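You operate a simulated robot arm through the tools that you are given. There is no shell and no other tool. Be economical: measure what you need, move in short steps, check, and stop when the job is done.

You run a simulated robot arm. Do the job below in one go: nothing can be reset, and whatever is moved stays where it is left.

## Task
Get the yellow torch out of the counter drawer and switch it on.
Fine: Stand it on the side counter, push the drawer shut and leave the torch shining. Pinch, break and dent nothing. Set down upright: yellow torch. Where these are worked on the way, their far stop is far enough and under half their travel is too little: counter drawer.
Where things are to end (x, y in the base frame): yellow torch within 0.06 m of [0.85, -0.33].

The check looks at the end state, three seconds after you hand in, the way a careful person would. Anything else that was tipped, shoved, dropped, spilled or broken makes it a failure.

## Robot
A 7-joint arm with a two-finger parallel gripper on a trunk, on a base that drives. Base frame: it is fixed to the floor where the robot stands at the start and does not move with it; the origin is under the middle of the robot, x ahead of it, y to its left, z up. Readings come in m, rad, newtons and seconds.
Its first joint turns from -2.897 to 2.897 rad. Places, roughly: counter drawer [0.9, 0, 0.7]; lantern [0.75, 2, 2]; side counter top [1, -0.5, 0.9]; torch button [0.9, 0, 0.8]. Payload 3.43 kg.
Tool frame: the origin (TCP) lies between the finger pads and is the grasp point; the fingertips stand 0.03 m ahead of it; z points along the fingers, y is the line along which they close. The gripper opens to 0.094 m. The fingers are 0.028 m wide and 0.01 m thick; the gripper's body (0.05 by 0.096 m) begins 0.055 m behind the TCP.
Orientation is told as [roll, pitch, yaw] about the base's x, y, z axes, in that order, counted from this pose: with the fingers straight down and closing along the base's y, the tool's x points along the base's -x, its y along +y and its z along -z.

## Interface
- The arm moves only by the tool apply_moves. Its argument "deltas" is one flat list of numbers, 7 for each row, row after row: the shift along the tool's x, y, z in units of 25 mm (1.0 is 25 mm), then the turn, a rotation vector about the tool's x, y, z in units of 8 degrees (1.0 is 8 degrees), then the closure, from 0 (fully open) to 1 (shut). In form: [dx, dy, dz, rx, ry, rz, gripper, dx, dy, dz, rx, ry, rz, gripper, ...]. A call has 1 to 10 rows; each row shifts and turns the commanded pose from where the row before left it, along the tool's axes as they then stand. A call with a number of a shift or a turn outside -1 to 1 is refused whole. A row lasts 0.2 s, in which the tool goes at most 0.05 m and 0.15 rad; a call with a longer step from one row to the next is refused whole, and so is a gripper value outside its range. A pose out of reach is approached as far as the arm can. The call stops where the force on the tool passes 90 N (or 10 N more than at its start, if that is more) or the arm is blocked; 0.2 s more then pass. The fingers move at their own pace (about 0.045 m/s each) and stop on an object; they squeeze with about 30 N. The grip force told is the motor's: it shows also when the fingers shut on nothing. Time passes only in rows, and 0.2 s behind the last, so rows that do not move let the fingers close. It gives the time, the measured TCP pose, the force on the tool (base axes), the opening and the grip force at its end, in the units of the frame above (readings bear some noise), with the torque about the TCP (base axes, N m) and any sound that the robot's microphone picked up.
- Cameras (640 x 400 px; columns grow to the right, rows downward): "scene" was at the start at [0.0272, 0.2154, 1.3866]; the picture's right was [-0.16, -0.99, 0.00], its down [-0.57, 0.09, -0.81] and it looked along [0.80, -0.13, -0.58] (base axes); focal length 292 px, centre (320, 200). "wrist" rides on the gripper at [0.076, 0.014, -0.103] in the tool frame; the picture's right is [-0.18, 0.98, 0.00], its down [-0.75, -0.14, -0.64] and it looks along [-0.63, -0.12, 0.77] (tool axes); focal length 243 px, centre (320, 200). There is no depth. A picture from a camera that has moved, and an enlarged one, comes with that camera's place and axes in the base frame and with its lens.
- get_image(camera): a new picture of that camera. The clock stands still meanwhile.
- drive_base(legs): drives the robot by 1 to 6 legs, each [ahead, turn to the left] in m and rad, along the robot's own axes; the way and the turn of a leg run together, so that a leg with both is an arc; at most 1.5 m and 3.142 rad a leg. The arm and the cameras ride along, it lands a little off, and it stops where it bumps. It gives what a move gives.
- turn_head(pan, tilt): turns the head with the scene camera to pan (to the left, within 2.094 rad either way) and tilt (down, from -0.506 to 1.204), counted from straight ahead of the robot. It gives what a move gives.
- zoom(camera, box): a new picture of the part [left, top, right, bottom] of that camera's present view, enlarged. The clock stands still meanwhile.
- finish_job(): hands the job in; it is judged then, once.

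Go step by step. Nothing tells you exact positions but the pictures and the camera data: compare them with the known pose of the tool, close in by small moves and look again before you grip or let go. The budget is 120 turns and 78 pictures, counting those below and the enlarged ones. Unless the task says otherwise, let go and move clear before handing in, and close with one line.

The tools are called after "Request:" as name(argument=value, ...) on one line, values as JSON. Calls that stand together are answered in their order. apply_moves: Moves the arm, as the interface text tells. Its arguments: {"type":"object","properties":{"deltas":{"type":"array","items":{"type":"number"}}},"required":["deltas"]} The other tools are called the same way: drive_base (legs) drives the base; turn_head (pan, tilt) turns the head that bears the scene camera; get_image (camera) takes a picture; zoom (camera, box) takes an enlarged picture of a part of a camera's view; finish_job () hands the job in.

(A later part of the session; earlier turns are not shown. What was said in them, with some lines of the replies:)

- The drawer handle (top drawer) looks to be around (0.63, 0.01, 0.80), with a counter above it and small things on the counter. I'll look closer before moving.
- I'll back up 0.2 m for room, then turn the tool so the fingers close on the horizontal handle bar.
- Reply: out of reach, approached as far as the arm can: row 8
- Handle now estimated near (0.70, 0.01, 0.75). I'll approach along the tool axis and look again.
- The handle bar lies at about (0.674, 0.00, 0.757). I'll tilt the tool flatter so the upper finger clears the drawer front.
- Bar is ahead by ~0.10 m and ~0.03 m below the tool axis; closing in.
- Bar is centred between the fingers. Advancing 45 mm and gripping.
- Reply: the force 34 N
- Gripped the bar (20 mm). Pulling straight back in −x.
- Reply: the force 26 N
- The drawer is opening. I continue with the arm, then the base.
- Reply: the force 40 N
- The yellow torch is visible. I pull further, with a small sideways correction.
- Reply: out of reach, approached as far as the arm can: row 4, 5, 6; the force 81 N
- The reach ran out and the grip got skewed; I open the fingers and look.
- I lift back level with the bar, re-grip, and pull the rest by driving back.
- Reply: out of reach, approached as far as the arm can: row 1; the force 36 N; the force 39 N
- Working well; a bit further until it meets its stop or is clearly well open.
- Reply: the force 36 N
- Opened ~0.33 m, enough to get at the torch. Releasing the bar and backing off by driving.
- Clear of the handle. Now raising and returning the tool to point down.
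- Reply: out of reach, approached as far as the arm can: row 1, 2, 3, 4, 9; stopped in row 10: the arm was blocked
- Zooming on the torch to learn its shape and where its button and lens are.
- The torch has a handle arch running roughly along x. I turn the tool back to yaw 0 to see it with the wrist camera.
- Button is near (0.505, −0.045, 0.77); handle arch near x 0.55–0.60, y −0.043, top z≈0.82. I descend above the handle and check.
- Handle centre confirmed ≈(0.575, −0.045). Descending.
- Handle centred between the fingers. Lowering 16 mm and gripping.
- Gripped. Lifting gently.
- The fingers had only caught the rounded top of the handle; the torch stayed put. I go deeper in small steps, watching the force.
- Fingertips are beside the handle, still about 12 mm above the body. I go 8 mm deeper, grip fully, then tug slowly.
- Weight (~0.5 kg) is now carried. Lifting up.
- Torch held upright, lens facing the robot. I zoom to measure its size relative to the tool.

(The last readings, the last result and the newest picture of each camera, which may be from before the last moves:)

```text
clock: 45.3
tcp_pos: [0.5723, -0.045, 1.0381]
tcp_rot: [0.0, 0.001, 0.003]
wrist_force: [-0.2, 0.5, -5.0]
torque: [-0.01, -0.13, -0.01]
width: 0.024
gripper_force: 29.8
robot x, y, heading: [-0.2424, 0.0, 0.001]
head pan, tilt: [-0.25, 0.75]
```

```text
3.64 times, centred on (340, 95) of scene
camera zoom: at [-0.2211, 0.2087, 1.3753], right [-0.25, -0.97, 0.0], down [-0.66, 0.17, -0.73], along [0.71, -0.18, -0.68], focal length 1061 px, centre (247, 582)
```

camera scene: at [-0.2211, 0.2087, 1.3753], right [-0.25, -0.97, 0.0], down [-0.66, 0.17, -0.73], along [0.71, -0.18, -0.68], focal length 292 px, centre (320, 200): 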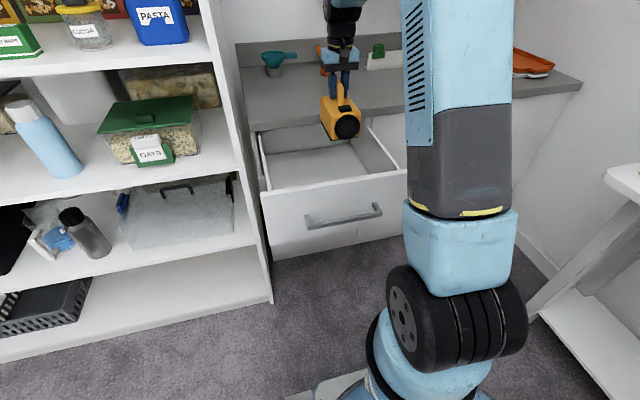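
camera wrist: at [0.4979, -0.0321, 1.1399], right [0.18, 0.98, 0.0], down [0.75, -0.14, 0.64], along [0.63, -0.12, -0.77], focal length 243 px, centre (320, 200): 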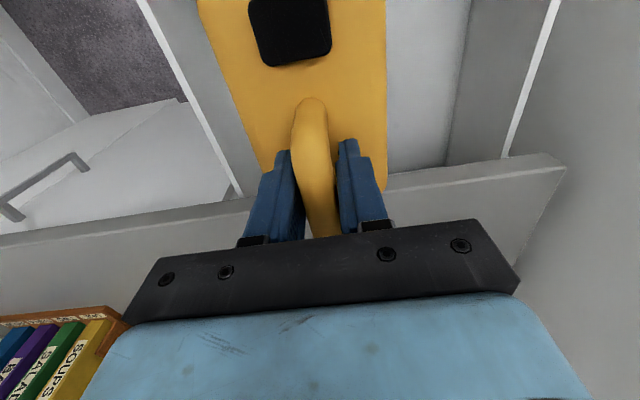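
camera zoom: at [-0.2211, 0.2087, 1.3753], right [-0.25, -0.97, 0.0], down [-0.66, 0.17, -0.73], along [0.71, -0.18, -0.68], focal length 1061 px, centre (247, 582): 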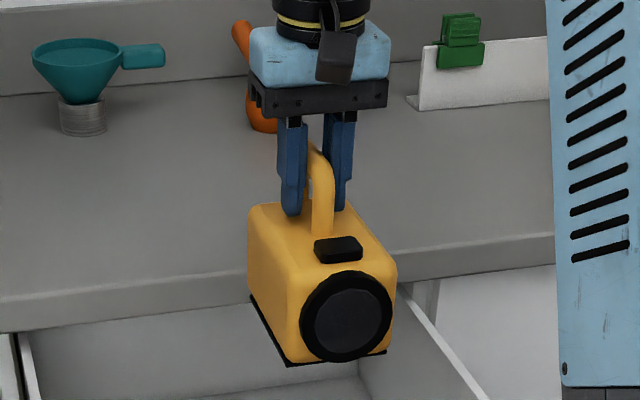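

Torch bottom is ~0.109 m below TCP, its centre ~0.033 m robot-side of TCP. I raise it, then drive forward over the counter.

Request:
apply_moves(deltas=[0, 0, -1, 0, 0, 0, 1, 0, 0, -1, 0, 0, 0, 1, 0, 0, -0.6, 0, 0, 0, 1])

Request:
drive_base(legs=[[0.12, 0]])

Request:
get_image(camera="scene")

```text
clock: 46.1
tcp_pos: [0.5726, -0.0458, 1.1042]
tcp_rot: [0.001, -0.003, 0.003]
wrist_force: [0.3, 0.1, -5.2]
torque: [0.01, -0.08, 0.0]
width: 0.0242
gripper_force: 30.2
robot x, y, heading: [-0.2416, -0.0034, 0.001]
head pan, tilt: [-0.25, 0.75]
```

```text
clock: 47.3
tcp_pos: [0.693, -0.0454, 1.1026]
tcp_rot: [0.0, -0.002, 0.001]
wrist_force: [-0.6, -0.8, -5.3]
torque: [0.0, -0.12, 0.0]
width: 0.0242
gripper_force: 30.3
robot x, y, heading: [-0.1256, 0.0009, 0.001]
head pan, tilt: [-0.25, 0.75]
```

```text
40 pictures are left
camera scene: at [-0.1005, 0.2087, 1.3753], right [-0.25, -0.97, 0.0], down [-0.66, 0.17, -0.73], along [0.71, -0.18, -0.68], focal length 292 px, centre (320, 200)
```

scene: 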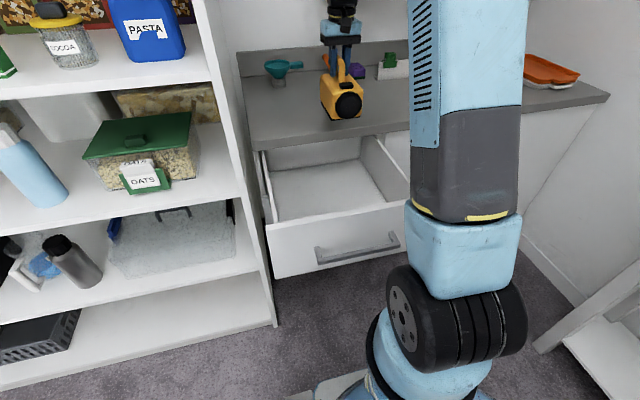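

Request:
drive_base(legs=[[0.13, 0]])

Request:
get_image(camera="scene")

```text
clock: 48.6
tcp_pos: [0.8247, -0.0443, 1.1036]
tcp_rot: [0.001, -0.002, 0.002]
wrist_force: [0.4, 0.2, -4.8]
torque: [-0.04, -0.09, -0.01]
width: 0.024
gripper_force: 29.8
robot x, y, heading: [0.0108, -0.0007, -0.004]
head pan, tilt: [-0.25, 0.75]
```

```text
39 pictures are left
camera scene: at [0.0308, 0.2087, 1.3753], right [-0.25, -0.97, 0.0], down [-0.66, 0.17, -0.73], along [0.71, -0.18, -0.68], focal length 292 px, centre (320, 200)
```

scene: 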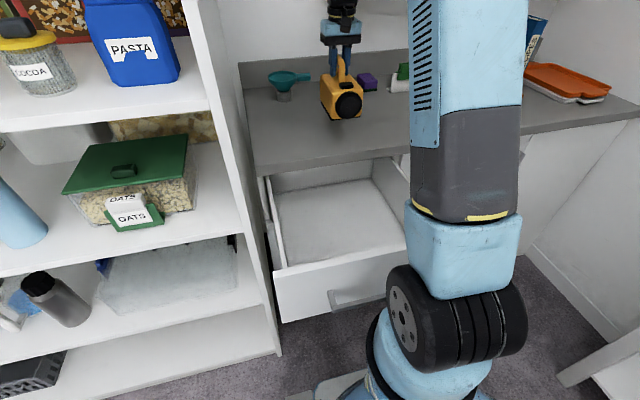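

No bump. Now moving sideways to the goal spot at height.

Request:
apply_moves(deltas=[-0.2, -1, 0, 0, 0, 0, 1, -0.2, -1, 0, 0, 0, 0, 1, -0.2, -1, 0, 0, 0, 0, 1, -0.2, -1, 0, 0, 0, 0, 1, -0.2, -1, 0, 0, 0, 0, 1, -0.2, -1, 0, 0, 0, 0, 1, -0.2, -1, 0, 0, 0, 0, 1, -0.2, -1, 0, 0, 0, 0, 1, -0.2, -1, 0, 0, 0, 0, 1, -0.2, -1, 0, 0, 0, 0, 1])

Request:
turn_head(pan=-0.5, tilt=0.5)

Request:
get_image(camera="scene")

Request:
get_image(camera="wrist")

```text
clock: 50.8
tcp_pos: [0.8752, -0.294, 1.1031]
tcp_rot: [-0.001, -0.002, 0.003]
wrist_force: [-0.2, 0.7, -4.7]
torque: [-0.04, -0.1, -0.01]
width: 0.0239
gripper_force: 29.9
robot x, y, heading: [0.0075, -0.0067, 0.004]
head pan, tilt: [-0.25, 0.75]
```

```text
clock: 51.6
tcp_pos: [0.8761, -0.2926, 1.1035]
tcp_rot: [0.001, -0.001, 0.002]
wrist_force: [0.5, -0.4, -4.8]
torque: [0.03, -0.13, 0.01]
width: 0.0242
gripper_force: 30.8
robot x, y, heading: [0.0094, -0.0014, -0.0]
head pan, tilt: [-0.499, 0.499]
```

```text
38 pictures are left
camera scene: at [0.0306, 0.1856, 1.3972], right [-0.48, -0.88, 0.0], down [-0.42, 0.23, -0.88], along [0.77, -0.42, -0.48], focal length 292 px, centre (320, 200)
```

scene: 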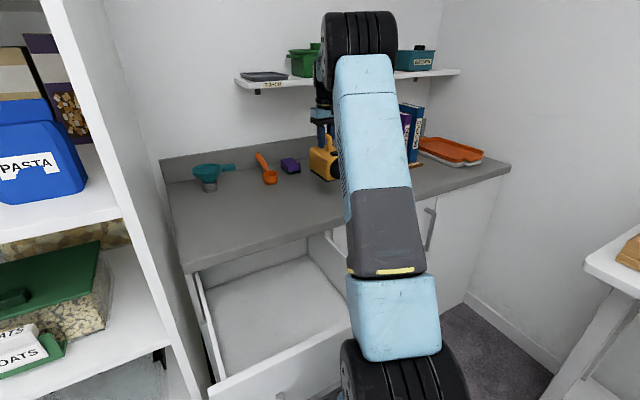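

```text
37 pictures are left
camera wrist: at [0.8007, -0.2806, 1.2051], right [0.18, 0.98, 0.0], down [0.75, -0.14, 0.64], along [0.63, -0.12, -0.77], focal length 243 px, centre (320, 200)
```

wrist: 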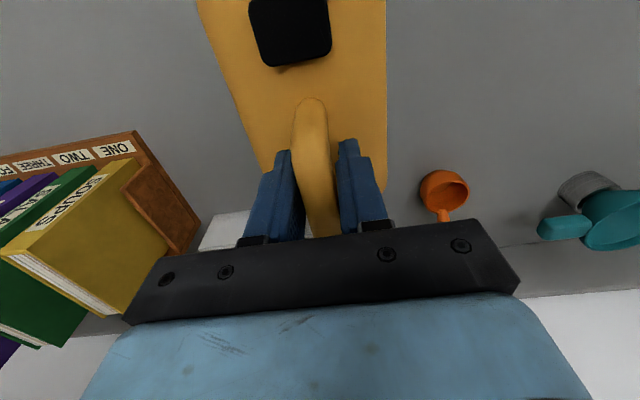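

Spot is clear. Moving the last bit sideways and lowering towards the counter.

Request:
apply_moves(deltas=[-0.1, -0.75, 0, 0, 0, 0, 1, 0, -0.75, 0, 0, 0, 0, 1, 0, 0, 0.8, 0, 0, 0, 1, 0, 0, 0.8, 0, 0, 0, 1, 0, 0, 0.8, 0, 0, 0, 1, 0, 0, 0.4, 0, 0, 0, 1, 0, 0, 0, 0, 0, 0, 1])

Request:
zoom(camera="scene", box=[250, 90, 410, 190])

```text
clock: 53.2
tcp_pos: [0.8765, -0.3321, 1.0333]
tcp_rot: [0.0, -0.001, 0.002]
wrist_force: [-0.3, 0.2, -5.2]
torque: [0.02, -0.08, -0.03]
width: 0.024
gripper_force: 30.3
robot x, y, heading: [0.0106, -0.0036, 0.002]
head pan, tilt: [-0.499, 0.499]
```

```text
4.00 times, centred on (330, 140) of scene
camera zoom: at [0.0307, 0.1855, 1.3973], right [-0.48, -0.88, 0.0], down [-0.42, 0.23, -0.88], along [0.77, -0.42, -0.48], focal length 1167 px, centre (280, 440)
```

zoom: 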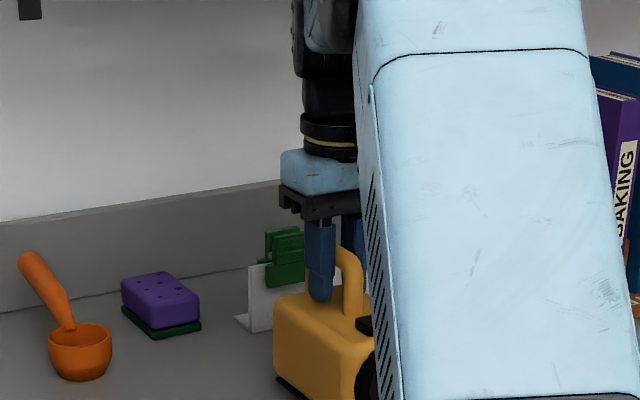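

Lowering in fine steps watching the vertical force.

Request:
apply_moves(deltas=[0, 0, 0.2, 0, 0, 0, 1, 0, 0, 0.2, 0, 0, 0, 1, 0, 0, 0, 0, 0, 0, 1])

Request:
apply_moves(deltas=[0, 0, 0.2, 0, 0, 0, 1, 0, 0, 0, 0, 0, 0, 1])

Request:
apply_moves(deltas=[0, 0, 0.16, 0, 0, 0, 1, 0, 0, 0, 0, 0, 0, 1])

```text
clock: 54.0
tcp_pos: [0.8773, -0.3313, 1.0239]
tcp_rot: [0.001, -0.002, 0.002]
wrist_force: [-0.1, -0.2, -4.5]
torque: [0.04, -0.13, -0.01]
width: 0.0241
gripper_force: 30.1
robot x, y, heading: [0.0098, -0.0037, -0.003]
head pan, tilt: [-0.499, 0.499]
```

```text
clock: 54.6
tcp_pos: [0.8774, -0.3311, 1.0211]
tcp_rot: [-0.001, -0.005, 0.001]
wrist_force: [9.0, -2.8, 15.6]
torque: [0.0, 0.66, 0.06]
width: 0.0242
gripper_force: 30.5
robot x, y, heading: [0.0155, -0.0013, -0.002]
head pan, tilt: [-0.499, 0.499]
```

```text
clock: 55.2
tcp_pos: [0.8778, -0.3301, 1.0166]
tcp_rot: [-0.001, -0.002, 0.001]
wrist_force: [3.9, 0.6, 23.2]
torque: [0.01, -0.02, -0.02]
width: 0.0241
gripper_force: 29.5
robot x, y, heading: [0.0109, -0.0036, -0.0]
head pan, tilt: [-0.499, 0.499]
```

Torch is on the counter (contact force up). Easing off and opening, then rising.

Request:
apply_moves(deltas=[0, 0, -0.08, 0, 0, 0, 1, 0, 0, 0, 0, 0, 0, 0.6, 0, 0, 0, 0, 0, 0, 0.3, 0, 0, 0, 0, 0, 0, 0.3, 0, 0, -0.5, 0, 0, 0, 0.3, 0, 0, -0.8, 0, 0, 0, 0.3, 0, 0, -0.8, 0, 0, 0, 0.3, 0, 0, -0.8, 0, 0, 0, 0.3, 0, 0, -0.8, 0, 0, 0, 0.3])

Request:
get_image(camera="wrist")

Request:
get_image(camera="scene")

```text
clock: 57.2
tcp_pos: [0.8759, -0.3327, 1.1085]
tcp_rot: [0.001, 0.001, 0.002]
wrist_force: [-0.6, -0.6, -0.8]
torque: [-0.01, 0.0, 0.0]
width: 0.0658
gripper_force: 0.0
robot x, y, heading: [0.0089, -0.0027, 0.0]
head pan, tilt: [-0.499, 0.499]
```

```text
35 pictures are left
camera wrist: at [0.803, -0.3192, 1.2113], right [0.18, 0.98, 0.0], down [0.75, -0.14, 0.64], along [0.63, -0.12, -0.77], focal length 243 px, centre (320, 200)
```

wrist: 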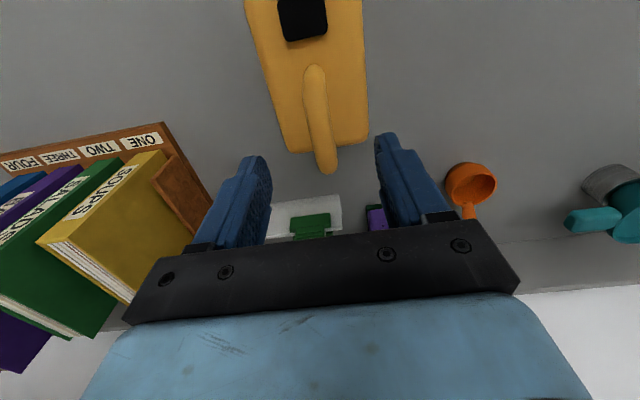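

```text
34 pictures are left
camera scene: at [0.0305, 0.1855, 1.3973], right [-0.48, -0.88, 0.0], down [-0.42, 0.23, -0.88], along [0.77, -0.42, -0.48], focal length 292 px, centre (320, 200)
```

scene: 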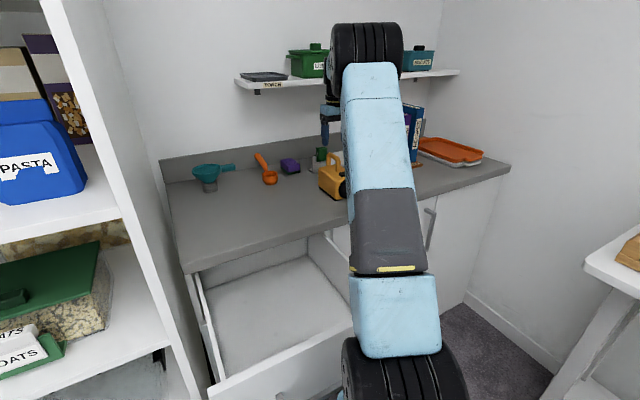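

Torch stands on the counter; centre ≈(0.844, −0.331). Button ≈(0.811, −0.334). I shut the fingers, move over the button.

Request:
apply_moves(deltas=[0.7, 0, 0, 0, 0, 0, 0.6, 0.7, 0, 0, 0, 0, 0, 1, 0.7, 0, 0, 0, 0, 0, 1, 0.6, -0.03, 0, 0, 0, 0, 1, 0, 0, 0.8, 0, 0, 0, 1, 0, 0, 0.6, 0, 0, 0, 1, 0, 0, 0, 0, 0, 0, 1])

Request:
get_image(camera="wrist")

Request:
zoom(camera="scene", box=[270, 110, 410, 210])

```text
clock: 58.8
tcp_pos: [0.8095, -0.3324, 1.0741]
tcp_rot: [0.001, -0.003, 0.003]
wrist_force: [-0.1, -0.1, 0.0]
torque: [0.03, 0.03, 0.0]
width: 0.0001
gripper_force: 30.0
robot x, y, heading: [0.0092, -0.0003, -0.005]
head pan, tilt: [-0.499, 0.499]
```

```text
33 pictures are left
camera wrist: at [0.7356, -0.3197, 1.1763], right [0.18, 0.98, 0.0], down [0.75, -0.14, 0.64], along [0.63, -0.12, -0.77], focal length 243 px, centre (320, 200)
```

wrist: 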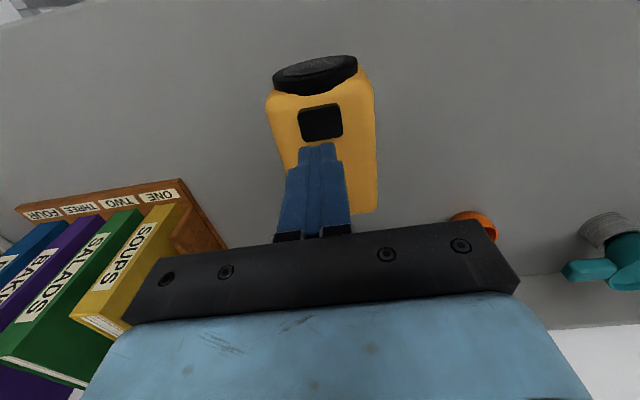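

```text
4.00 times, centred on (340, 160) of scene
camera zoom: at [0.0303, 0.1856, 1.3973], right [-0.48, -0.88, 0.0], down [-0.42, 0.23, -0.88], along [0.77, -0.42, -0.48], focal length 1167 px, centre (240, 360)
```

zoom: 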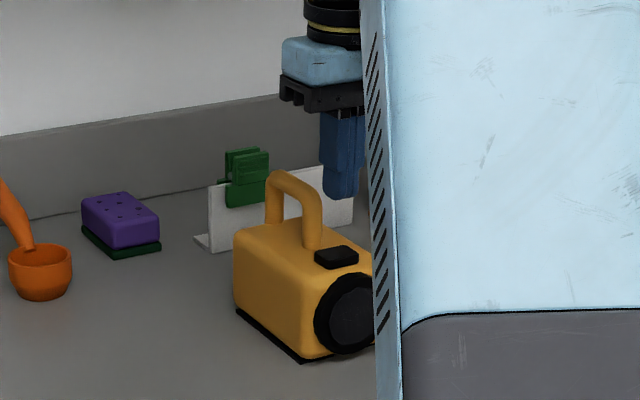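

Aligned over the button. Lowering to touch it.

Request:
apply_moves(deltas=[0.05, -0.04, 0.6, 0, 0, 0, 1, 0, 0, 0.6, 0, 0, 0, 1, 0, 0, 0.3, 0, 0, 0, 1, 0, 0, 0, 0, 0, 0, 1])

Request:
get_image(camera="wrist")

```text
clock: 59.8
tcp_pos: [0.8091, -0.3336, 1.0355]
tcp_rot: [0.0, -0.003, 0.002]
wrist_force: [0.3, 0.6, -0.1]
torque: [0.03, 0.0, -0.02]
width: 0.0001
gripper_force: 29.9
robot x, y, heading: [0.0115, -0.0054, -0.003]
head pan, tilt: [-0.499, 0.499]
```

```text
31 pictures are left
camera wrist: at [0.7349, -0.3207, 1.1384], right [0.18, 0.98, 0.0], down [0.75, -0.14, 0.64], along [0.63, -0.12, -0.77], focal length 243 px, centre (320, 200)
```

wrist: 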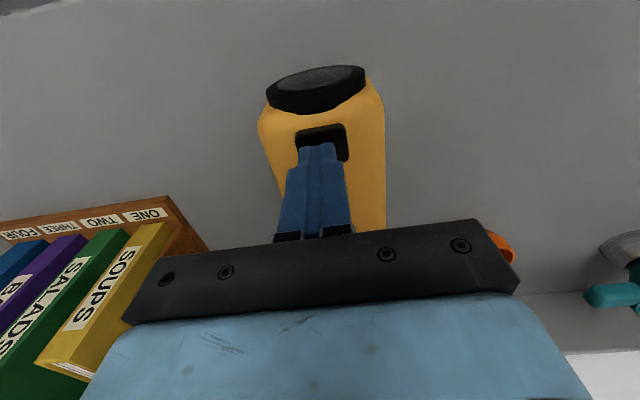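

Request:
apply_moves(deltas=[0, 0, 0.2, 0, 0, 0, 1, 0, 0, 0.2, 0, 0, 0, 1])

Request:
apply_moves(deltas=[0, 0, 0.12, 0, 0, 0, 1])

Request:
apply_moves(deltas=[0, 0, 0.12, 0, 0, 0, 1])

```text
clock: 60.4
tcp_pos: [0.8089, -0.3343, 1.0272]
tcp_rot: [0.0, -0.002, 0.001]
wrist_force: [-0.6, 0.2, -0.4]
torque: [0.0, 0.01, 0.01]
width: 0.0001
gripper_force: 29.7
robot x, y, heading: [0.0106, 0.0004, -0.003]
head pan, tilt: [-0.499, 0.499]
```

```text
clock: 60.8
tcp_pos: [0.8092, -0.333, 1.0237]
tcp_rot: [-0.001, -0.003, 0.002]
wrist_force: [0.4, 1.1, 0.2]
torque: [-0.01, -0.01, 0.02]
width: 0.0
gripper_force: 30.0
robot x, y, heading: [0.0081, -0.0036, 0.003]
head pan, tilt: [-0.499, 0.499]
```

```text
clock: 61.2
tcp_pos: [0.8097, -0.3334, 1.0209]
tcp_rot: [0.0, -0.002, 0.002]
wrist_force: [-1.6, -0.5, 1.1]
torque: [0.0, -0.01, -0.02]
width: 0.0
gripper_force: 30.4
robot x, y, heading: [0.0077, -0.0024, -0.004]
head pan, tilt: [-0.499, 0.499]
heard: click
```

A click was heard. Rising to check whether the torch shines.

Request:
apply_moves(deltas=[0, 0, -0.4, 0, 0, 0, 1, 0, 0, -0.8, 0, 0, 0, 1, 0, 0, -0.8, 0, 0, 0, 1, 0, 0, -0.8, 0, 0, 0, 1, 0, 0, -0.8, 0, 0, 0, 1])

Request:
get_image(camera="wrist")

Request:
zoom(camera="scene", box=[270, 110, 410, 210])

```text
clock: 62.4
tcp_pos: [0.8083, -0.3336, 1.1108]
tcp_rot: [0.0, -0.001, 0.0]
wrist_force: [0.1, 0.4, -0.5]
torque: [0.0, 0.01, 0.01]
width: 0.0
gripper_force: 30.0
robot x, y, heading: [0.0085, -0.0061, 0.0]
head pan, tilt: [-0.499, 0.499]
```

```text
30 pictures are left
camera wrist: at [0.7349, -0.3212, 1.213], right [0.18, 0.98, 0.0], down [0.75, -0.14, 0.64], along [0.63, -0.12, -0.77], focal length 243 px, centre (320, 200)
```

wrist: 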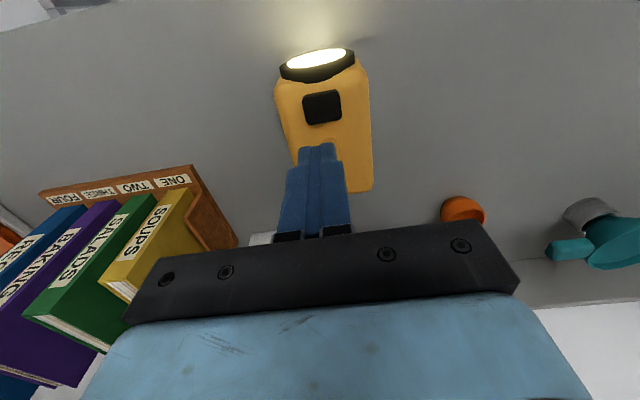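

```text
4.00 times, centred on (340, 160) of scene
camera zoom: at [0.0304, 0.1855, 1.3973], right [-0.48, -0.88, 0.0], down [-0.42, 0.23, -0.88], along [0.77, -0.42, -0.48], focal length 1167 px, centre (240, 360)
```

zoom: 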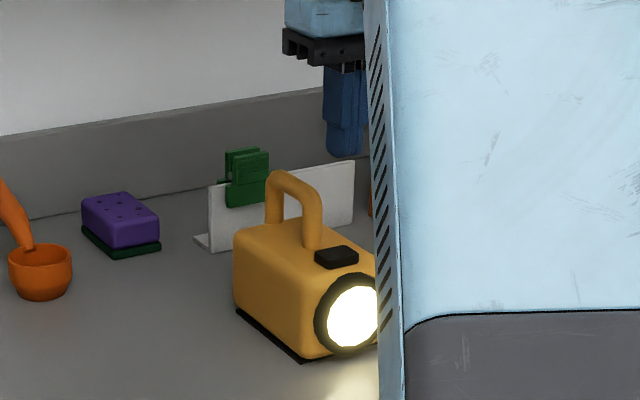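

The torch is shining. Now I rise, back off, and prepare to push the drawer shut.

Request:
apply_moves(deltas=[0, 0, -0.8, 0, 0, 0, 1, 0, 0, -0.8, 0, 0, 0, 1])

Request:
drive_base(legs=[[-0.55, 0]])

Request:
apply_moves(deltas=[0, 1, 0, 0, -1, 0, 1, 0, 1, 0, 0, -1, 0, 1, 0, 1, 0, 0, -1, 0, 1, 0, 1, 0, 0, -1, 0, 1, 0, 1, 0, 0, -1, 0, 1, 0, 1, 0, 0, -1, 0, 1, 0, 1, 0, 0, -1, 0, 1, 0, 1, 0, 0, -0.5, 0, 1, 0, 1, 0, 0, 0, 0, 1, 0, 1, 0, 0, 0, 0, 1])

Request:
turn_head(pan=-0.2, tilt=0.6)

Request:
get_image(camera="scene")

```text
clock: 63.0
tcp_pos: [0.8095, -0.3352, 1.1497]
tcp_rot: [0.0, -0.003, 0.003]
wrist_force: [-0.3, 1.2, 0.0]
torque: [0.01, 0.01, 0.02]
width: 0.0
gripper_force: 29.4
robot x, y, heading: [0.012, -0.0046, 0.0]
head pan, tilt: [-0.499, 0.499]
```

```text
clock: 66.2
tcp_pos: [0.2595, -0.3298, 1.1505]
tcp_rot: [0.0, -0.003, 0.008]
wrist_force: [0.2, -0.6, -0.4]
torque: [0.0, 0.0, -0.01]
width: 0.0002
gripper_force: 30.0
robot x, y, heading: [-0.5409, -0.0062, 0.004]
head pan, tilt: [-0.499, 0.499]
```

```text
clock: 68.4
tcp_pos: [0.2569, -0.0824, 1.1513]
tcp_rot: [0.003, -1.047, 0.007]
wrist_force: [1.2, -0.2, 0.0]
torque: [0.02, 0.03, 0.01]
width: 0.0001
gripper_force: 29.6
robot x, y, heading: [-0.5428, -0.0076, 0.011]
head pan, tilt: [-0.499, 0.499]
```

```text
clock: 69.2
tcp_pos: [0.2577, -0.0811, 1.1508]
tcp_rot: [0.001, -1.049, 0.009]
wrist_force: [-0.7, 0.0, 0.7]
torque: [0.02, 0.02, -0.01]
width: 0.0001
gripper_force: 29.7
robot x, y, heading: [-0.5409, -0.0047, 0.008]
head pan, tilt: [-0.201, 0.6]
```

```text
28 pictures are left
camera scene: at [-0.5167, 0.2099, 1.3882], right [-0.19, -0.98, 0.0], down [-0.55, 0.11, -0.82], along [0.81, -0.16, -0.57], focal length 292 px, centre (320, 200)
```

scene: 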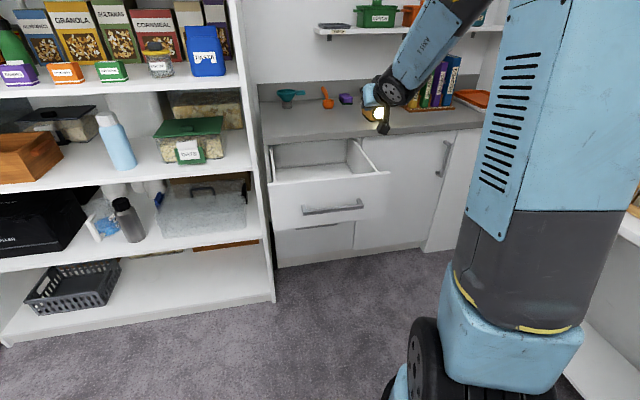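

Lowering the closed fingers to just before the drawer panel, slightly above the handle.

Request:
apply_moves(deltas=[0.866, 0.32, 0.5, 0, 0, 0, 1, 0.866, 0.32, 0.5, 0, 0, 0, 1, 0.866, 0.32, 0.5, 0, 0, 0, 1, 0.866, 0.32, 0.5, 0, 0, 0, 1, 0.866, 0.32, 0.5, 0, 0, 0, 1, 0.866, 0.32, 0.5, 0, 0, 0, 1, 0.866, 0.32, 0.5, 0, 0, 0, 1, 0.866, 0.32, 0.5, 0, 0, 0, 1, 0.866, 0.32, 0.5, 0, 0, 0, 1, 0.866, 0.32, 0.5, 0, 0, 0, 1])

Request:
apply_moves(deltas=[0.866, 0, 0.5, 0, 0, 0, 1, 0.866, 0, 0.5, 0, 0, 0, 1, 0.866, 0, 0.5, 0, 0, 0, 1, 0.69, 0, 0.4, 0, 0, 0, 1])

Request:
get_image(camera="scene")

Request:
get_image(camera="wrist")

```text
clock: 71.4
tcp_pos: [0.2577, -0.0008, 0.9023]
tcp_rot: [0.0, -1.048, 0.008]
wrist_force: [-0.1, -0.6, 0.8]
torque: [0.01, 0.01, 0.03]
width: 0.0
gripper_force: 29.9
robot x, y, heading: [-0.5469, -0.0044, 0.011]
head pan, tilt: [-0.201, 0.6]
```

```text
clock: 72.4
tcp_pos: [0.2579, -0.0016, 0.8072]
tcp_rot: [0.001, -1.048, 0.007]
wrist_force: [-0.3, -0.7, 0.8]
torque: [-0.03, 0.01, -0.03]
width: 0.0002
gripper_force: 30.3
robot x, y, heading: [-0.5443, -0.0036, 0.006]
head pan, tilt: [-0.201, 0.6]
```

```text
27 pictures are left
camera scene: at [-0.5167, 0.2099, 1.3882], right [-0.19, -0.98, 0.0], down [-0.55, 0.11, -0.82], along [0.81, -0.16, -0.57], focal length 292 px, centre (320, 200)
```

scene: 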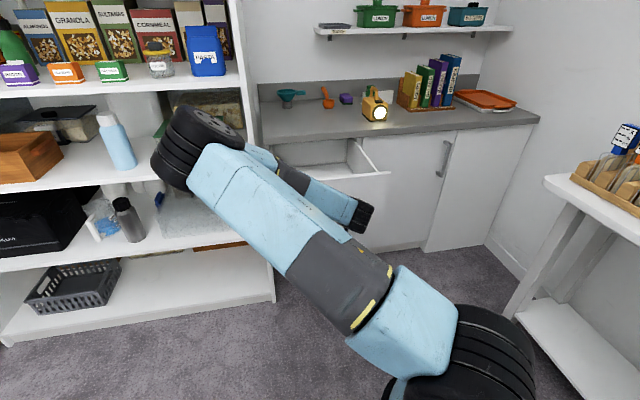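

```text
26 pictures are left
camera wrist: at [0.1322, 0.0114, 0.7922], right [0.08, 0.98, 0.16], down [-0.18, -0.14, 0.97], along [0.98, -0.11, 0.17], focal length 243 px, centre (320, 200)
```

wrist: 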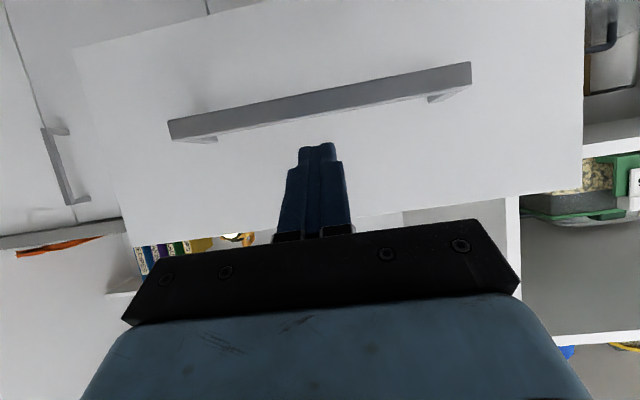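

The elbow has swung to the left near the shelf. I shift the hand to the right part of the drawer panel and check the elbow.

Request:
apply_moves(deltas=[0, -1, 0, 0, 0, 0, 1, 0, -1, 0, 0, 0, 0, 1, 0, -1, 0, 0, 0, 0, 1, 0, -1, 0, 0, 0, 0, 1, 0, -1, 0, 0, 0, 0, 1])

Request:
get_image(camera="scene")

```text
clock: 73.6
tcp_pos: [0.2597, -0.1266, 0.8073]
tcp_rot: [0.0, -1.049, 0.007]
wrist_force: [0.0, -0.1, -0.4]
torque: [0.03, 0.03, -0.03]
width: 0.0001
gripper_force: 30.5
robot x, y, heading: [-0.5432, -0.0052, 0.009]
head pan, tilt: [-0.201, 0.6]
```

```text
25 pictures are left
camera scene: at [-0.5166, 0.2102, 1.3882], right [-0.19, -0.98, 0.0], down [-0.56, 0.11, -0.82], along [0.81, -0.16, -0.57], focal length 292 px, centre (320, 200)
```

scene: 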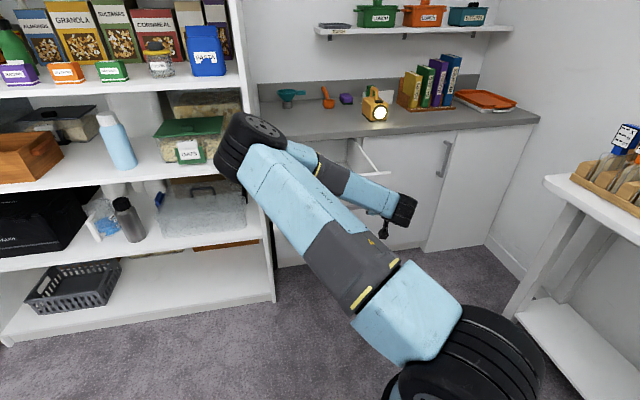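

Better. I extend the arm forward 0.08 m (stretching the elbow in), then drive in steps.

Request:
apply_moves(deltas=[-0.4, 0, 0.69, 0, 0, 0, 1, -0.4, 0, 0.69, 0, 0, 0, 1, -0.4, 0, 0.69, 0, 0, 0, 1, -0.4, 0, 0.69, 0, 0, 0, 1])

Request:
drive_base(legs=[[0.1, 0]])

Request:
get_image(camera="scene")

Request:
get_image(camera="wrist")

```text
clock: 74.6
tcp_pos: [0.3383, -0.1248, 0.8073]
tcp_rot: [0.0, -1.048, 0.008]
wrist_force: [-2.5, 0.4, -0.1]
torque: [0.01, 0.04, -0.02]
width: 0.0
gripper_force: 30.1
robot x, y, heading: [-0.5428, -0.0048, 0.008]
head pan, tilt: [-0.201, 0.6]
```

```text
clock: 75.8
tcp_pos: [0.4382, -0.1246, 0.8081]
tcp_rot: [-0.001, -1.048, 0.008]
wrist_force: [-3.4, 0.3, -0.5]
torque: [-0.01, 0.03, 0.02]
width: 0.0
gripper_force: 30.3
robot x, y, heading: [-0.444, -0.0061, 0.008]
head pan, tilt: [-0.201, 0.6]
```

```text
24 pictures are left
camera scene: at [-0.4162, 0.2107, 1.3882], right [-0.19, -0.98, 0.0], down [-0.55, 0.11, -0.82], along [0.81, -0.16, -0.57], focal length 292 px, centre (320, 200)
```

scene: 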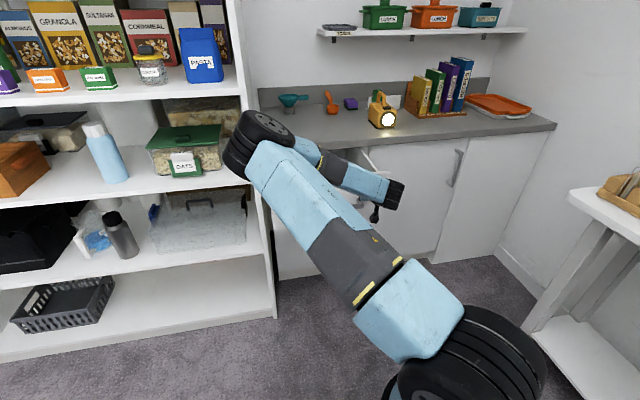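

```text
23 pictures are left
camera wrist: at [0.3129, -0.1131, 0.7918], right [0.08, 0.98, 0.16], down [-0.18, -0.14, 0.97], along [0.98, -0.11, 0.16], focal length 243 px, centre (320, 200)
```

wrist: 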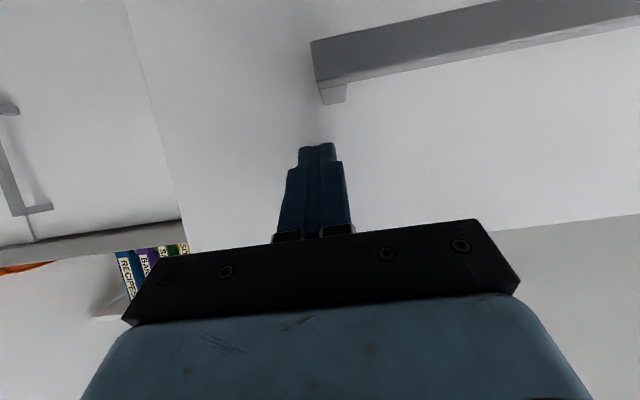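

Pushing works with a light force. Continuing in steps.

Request:
drive_base(legs=[[0.12, 0]])

Request:
get_image(camera="scene")

```text
clock: 77.0
tcp_pos: [0.5575, -0.124, 0.8064]
tcp_rot: [0.0, -1.046, 0.008]
wrist_force: [-1.8, 0.2, 0.3]
torque: [-0.03, 0.06, 0.01]
width: 0.0002
gripper_force: 29.6
robot x, y, heading: [-0.3182, -0.0045, 0.01]
head pan, tilt: [-0.201, 0.6]
```

```text
22 pictures are left
camera scene: at [-0.2958, 0.2115, 1.3882], right [-0.19, -0.98, 0.0], down [-0.56, 0.11, -0.82], along [0.81, -0.16, -0.57], focal length 292 px, centre (320, 200)
```

scene: 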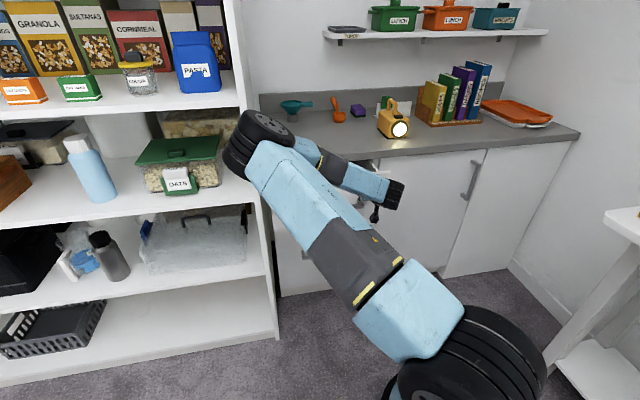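

Elbow still clear of the shelf. Another 0.08 m by base, the last bit with the arm for force control.

Request:
drive_base(legs=[[0.08, 0]])

Request:
get_image(camera="scene")

Request:
get_image(camera="wrist")

```text
clock: 78.1
tcp_pos: [0.6386, -0.1232, 0.8058]
tcp_rot: [0.001, -1.047, 0.01]
wrist_force: [-3.4, 0.2, 0.4]
torque: [-0.01, 0.02, 0.02]
width: 0.0
gripper_force: 29.8
robot x, y, heading: [-0.2373, -0.0041, 0.007]
head pan, tilt: [-0.201, 0.6]
```

```text
21 pictures are left
camera scene: at [-0.2147, 0.2121, 1.3882], right [-0.19, -0.98, 0.0], down [-0.56, 0.11, -0.82], along [0.81, -0.16, -0.57], focal length 292 px, centre (320, 200)
```

scene: 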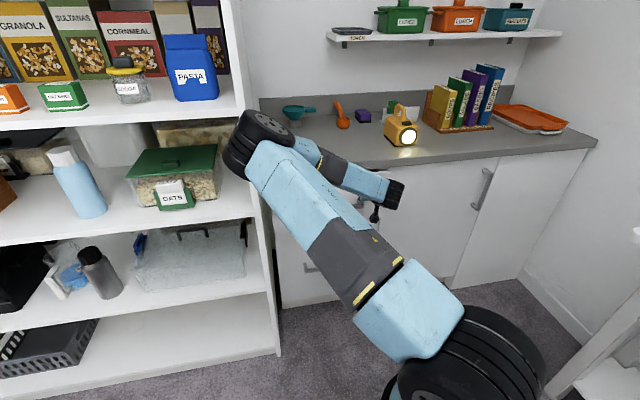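

```text
20 pictures are left
camera wrist: at [0.5146, -0.1107, 0.7925], right [0.08, 0.98, 0.16], down [-0.18, -0.14, 0.97], along [0.98, -0.11, 0.16], focal length 243 px, centre (320, 200)
```

wrist: 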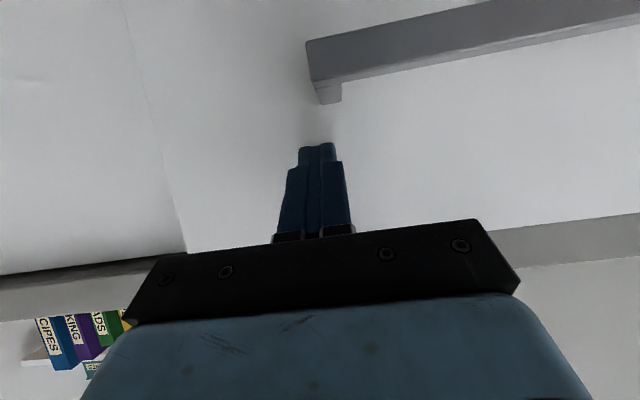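

Request:
apply_moves(deltas=[-0.2, 0, 0.346, 0, 0, 0, 1, -0.2, 0, 0.346, 0, 0, 0, 1, -0.2, 0, 0.346, 0, 0, 0, 1])

Request:
apply_moves(deltas=[-0.1, 0, 0.173, 0, 0, 0, 1, -0.1, 0, 0.173, 0, 0, 0, 1])

Request:
get_image(camera="wrist")

```text
clock: 78.9
tcp_pos: [0.6691, -0.1226, 0.8084]
tcp_rot: [0.003, -1.047, 0.008]
wrist_force: [-2.0, 0.1, 0.9]
torque: [0.03, -0.01, 0.0]
width: 0.0
gripper_force: 30.0
robot x, y, heading: [-0.2417, -0.005, 0.009]
head pan, tilt: [-0.201, 0.6]
```

```text
clock: 79.5
tcp_pos: [0.6796, -0.1216, 0.808]
tcp_rot: [0.002, -1.048, 0.009]
wrist_force: [-1.7, -0.8, -0.1]
torque: [0.0, -0.02, -0.03]
width: 0.0
gripper_force: 30.1
robot x, y, heading: [-0.2384, -0.0029, 0.008]
head pan, tilt: [-0.201, 0.6]
```

```text
19 pictures are left
camera wrist: at [0.5545, -0.1105, 0.7927], right [0.08, 0.98, 0.16], down [-0.18, -0.14, 0.97], along [0.98, -0.11, 0.16], focal length 243 px, centre (320, 200)
```

wrist: 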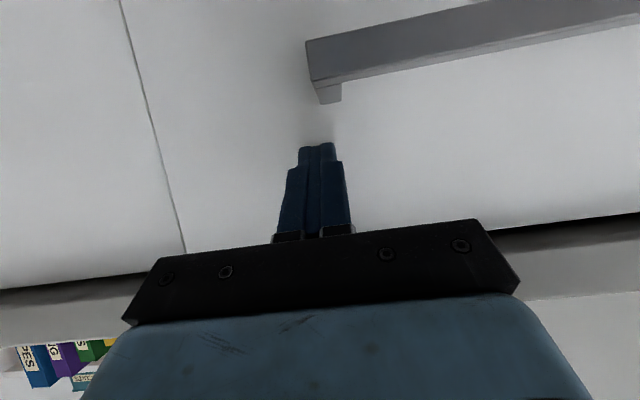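

Almost flush. A few more fine steps until the stop is felt.

Request:
apply_moves(deltas=[-0.08, 0, 0.14, 0, 0, 0, 1, -0.08, 0, 0.14, 0, 0, 0, 1])

Request:
apply_moves(deltas=[-0.06, 0, 0.1, 0, 0, 0, 1, 0, 0, 0, 0, 0, 0, 1])

Request:
get_image(camera="wrist")

```text
clock: 80.1
tcp_pos: [0.6845, -0.1218, 0.8084]
tcp_rot: [0.003, -1.046, 0.008]
wrist_force: [-36.0, 6.6, 2.7]
torque: [0.22, 0.04, 0.23]
width: 0.0003
gripper_force: 30.1
robot x, y, heading: [-0.244, -0.0015, 0.009]
head pan, tilt: [-0.201, 0.6]
```

```text
clock: 80.9
tcp_pos: [0.6865, -0.1231, 0.8071]
tcp_rot: [0.0, -1.04, 0.008]
wrist_force: [-31.3, 5.8, 10.3]
torque: [-0.06, -0.26, 0.2]
width: 0.0
gripper_force: 29.9
robot x, y, heading: [-0.2404, -0.0028, 0.009]
head pan, tilt: [-0.201, 0.6]
stopped in row 2: the force on the tool passed its limit at 91 N (the readings are from after the stop); the commanded pose is now the measured one
```

```text
18 pictures are left
camera wrist: at [0.5604, -0.1106, 0.7927], right [0.09, 0.98, 0.16], down [-0.17, -0.14, 0.97], along [0.98, -0.11, 0.16], focal length 243 px, centre (320, 200)
```

wrist: 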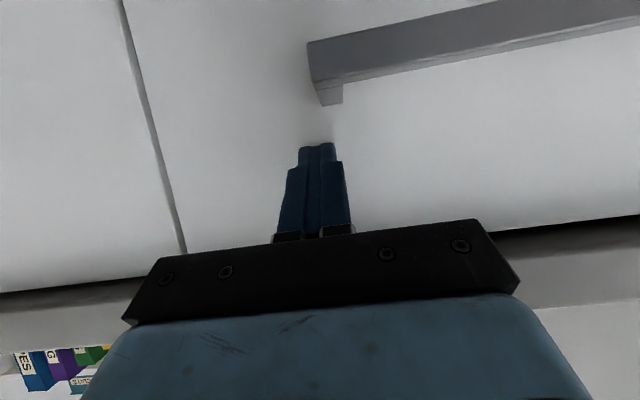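

Drawer has hit its stop, flush with the neighbour door. Backing off by the base and checking everything.

Request:
apply_moves(deltas=[0.2, 0, -0.346, 0, 0, 0, 1, 0.2, 0, -0.346, 0, 0, 0, 1])

Request:
drive_base(legs=[[-0.4, 0]])

Request:
apply_moves(deltas=[0, -1, -0.5, 0, 0, 0, 1, 0, -1, -0.5, 0, 0, 0, 1, 0, -1, 0, 0, 0, 0, 1, 0, -1, 0, 0, 0, 0, 1, 0, -1, 0, 0, 0, 0, 1])

Request:
get_image(camera="scene")

```text
clock: 81.5
tcp_pos: [0.6682, -0.1233, 0.8056]
tcp_rot: [0.003, -1.041, 0.004]
wrist_force: [-0.5, -0.7, -0.3]
torque: [0.01, 0.03, -0.01]
width: 0.0002
gripper_force: 30.4
robot x, y, heading: [-0.2372, -0.0008, 0.009]
head pan, tilt: [-0.201, 0.6]
```

```text
clock: 84.0
tcp_pos: [0.2662, -0.1282, 0.805]
tcp_rot: [0.003, -1.041, 0.004]
wrist_force: [0.0, -0.3, 0.2]
torque: [-0.03, 0.0, -0.02]
width: 0.0
gripper_force: 30.6
robot x, y, heading: [-0.6418, -0.0065, 0.008]
head pan, tilt: [-0.201, 0.6]
```

```text
clock: 85.2
tcp_pos: [0.2455, -0.2529, 0.8194]
tcp_rot: [0.003, -1.039, 0.007]
wrist_force: [0.3, -0.1, -0.2]
torque: [-0.01, -0.01, -0.05]
width: 0.0001
gripper_force: 29.8
robot x, y, heading: [-0.6449, -0.0095, 0.004]
head pan, tilt: [-0.201, 0.6]
```

```text
17 pictures are left
camera scene: at [-0.6165, 0.2095, 1.3881], right [-0.2, -0.98, 0.0], down [-0.55, 0.11, -0.82], along [0.81, -0.16, -0.57], focal length 292 px, centre (320, 200)
```

scene: 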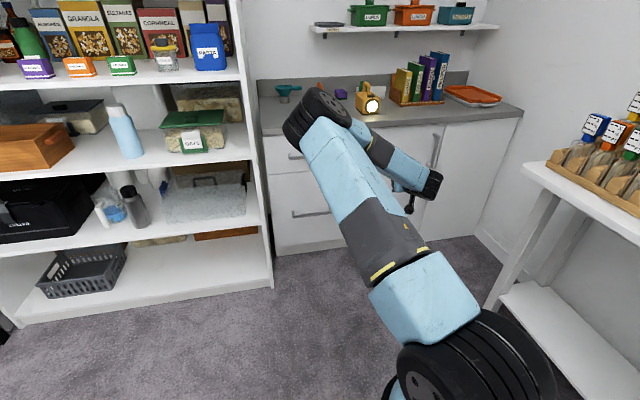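

Request:
zoom(camera="scene", box=[240, 60, 540, 248])

```text
2.13 times, centred on (390, 154) of scene
camera zoom: at [-0.6165, 0.2095, 1.3881], right [-0.2, -0.98, 0.0], down [-0.55, 0.11, -0.82], along [0.81, -0.16, -0.57], focal length 621 px, centre (171, 298)
```

zoom: 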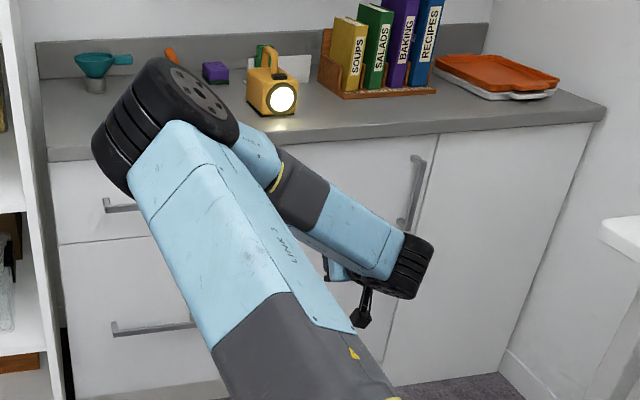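

The drawer is shut, and the torch stands upright and lit at about (0.84, −0.33). Nothing else has been disturbed, so I'm handing in.

Request:
finish_job()

```text
The job is handed in.
```

The yellow torch is standing upright and lit on the side counter at about (0.84, −0.33), within the 0.06 m tolerance, and the drawer is pushed shut against its stop. I saw nothing else disturbed.
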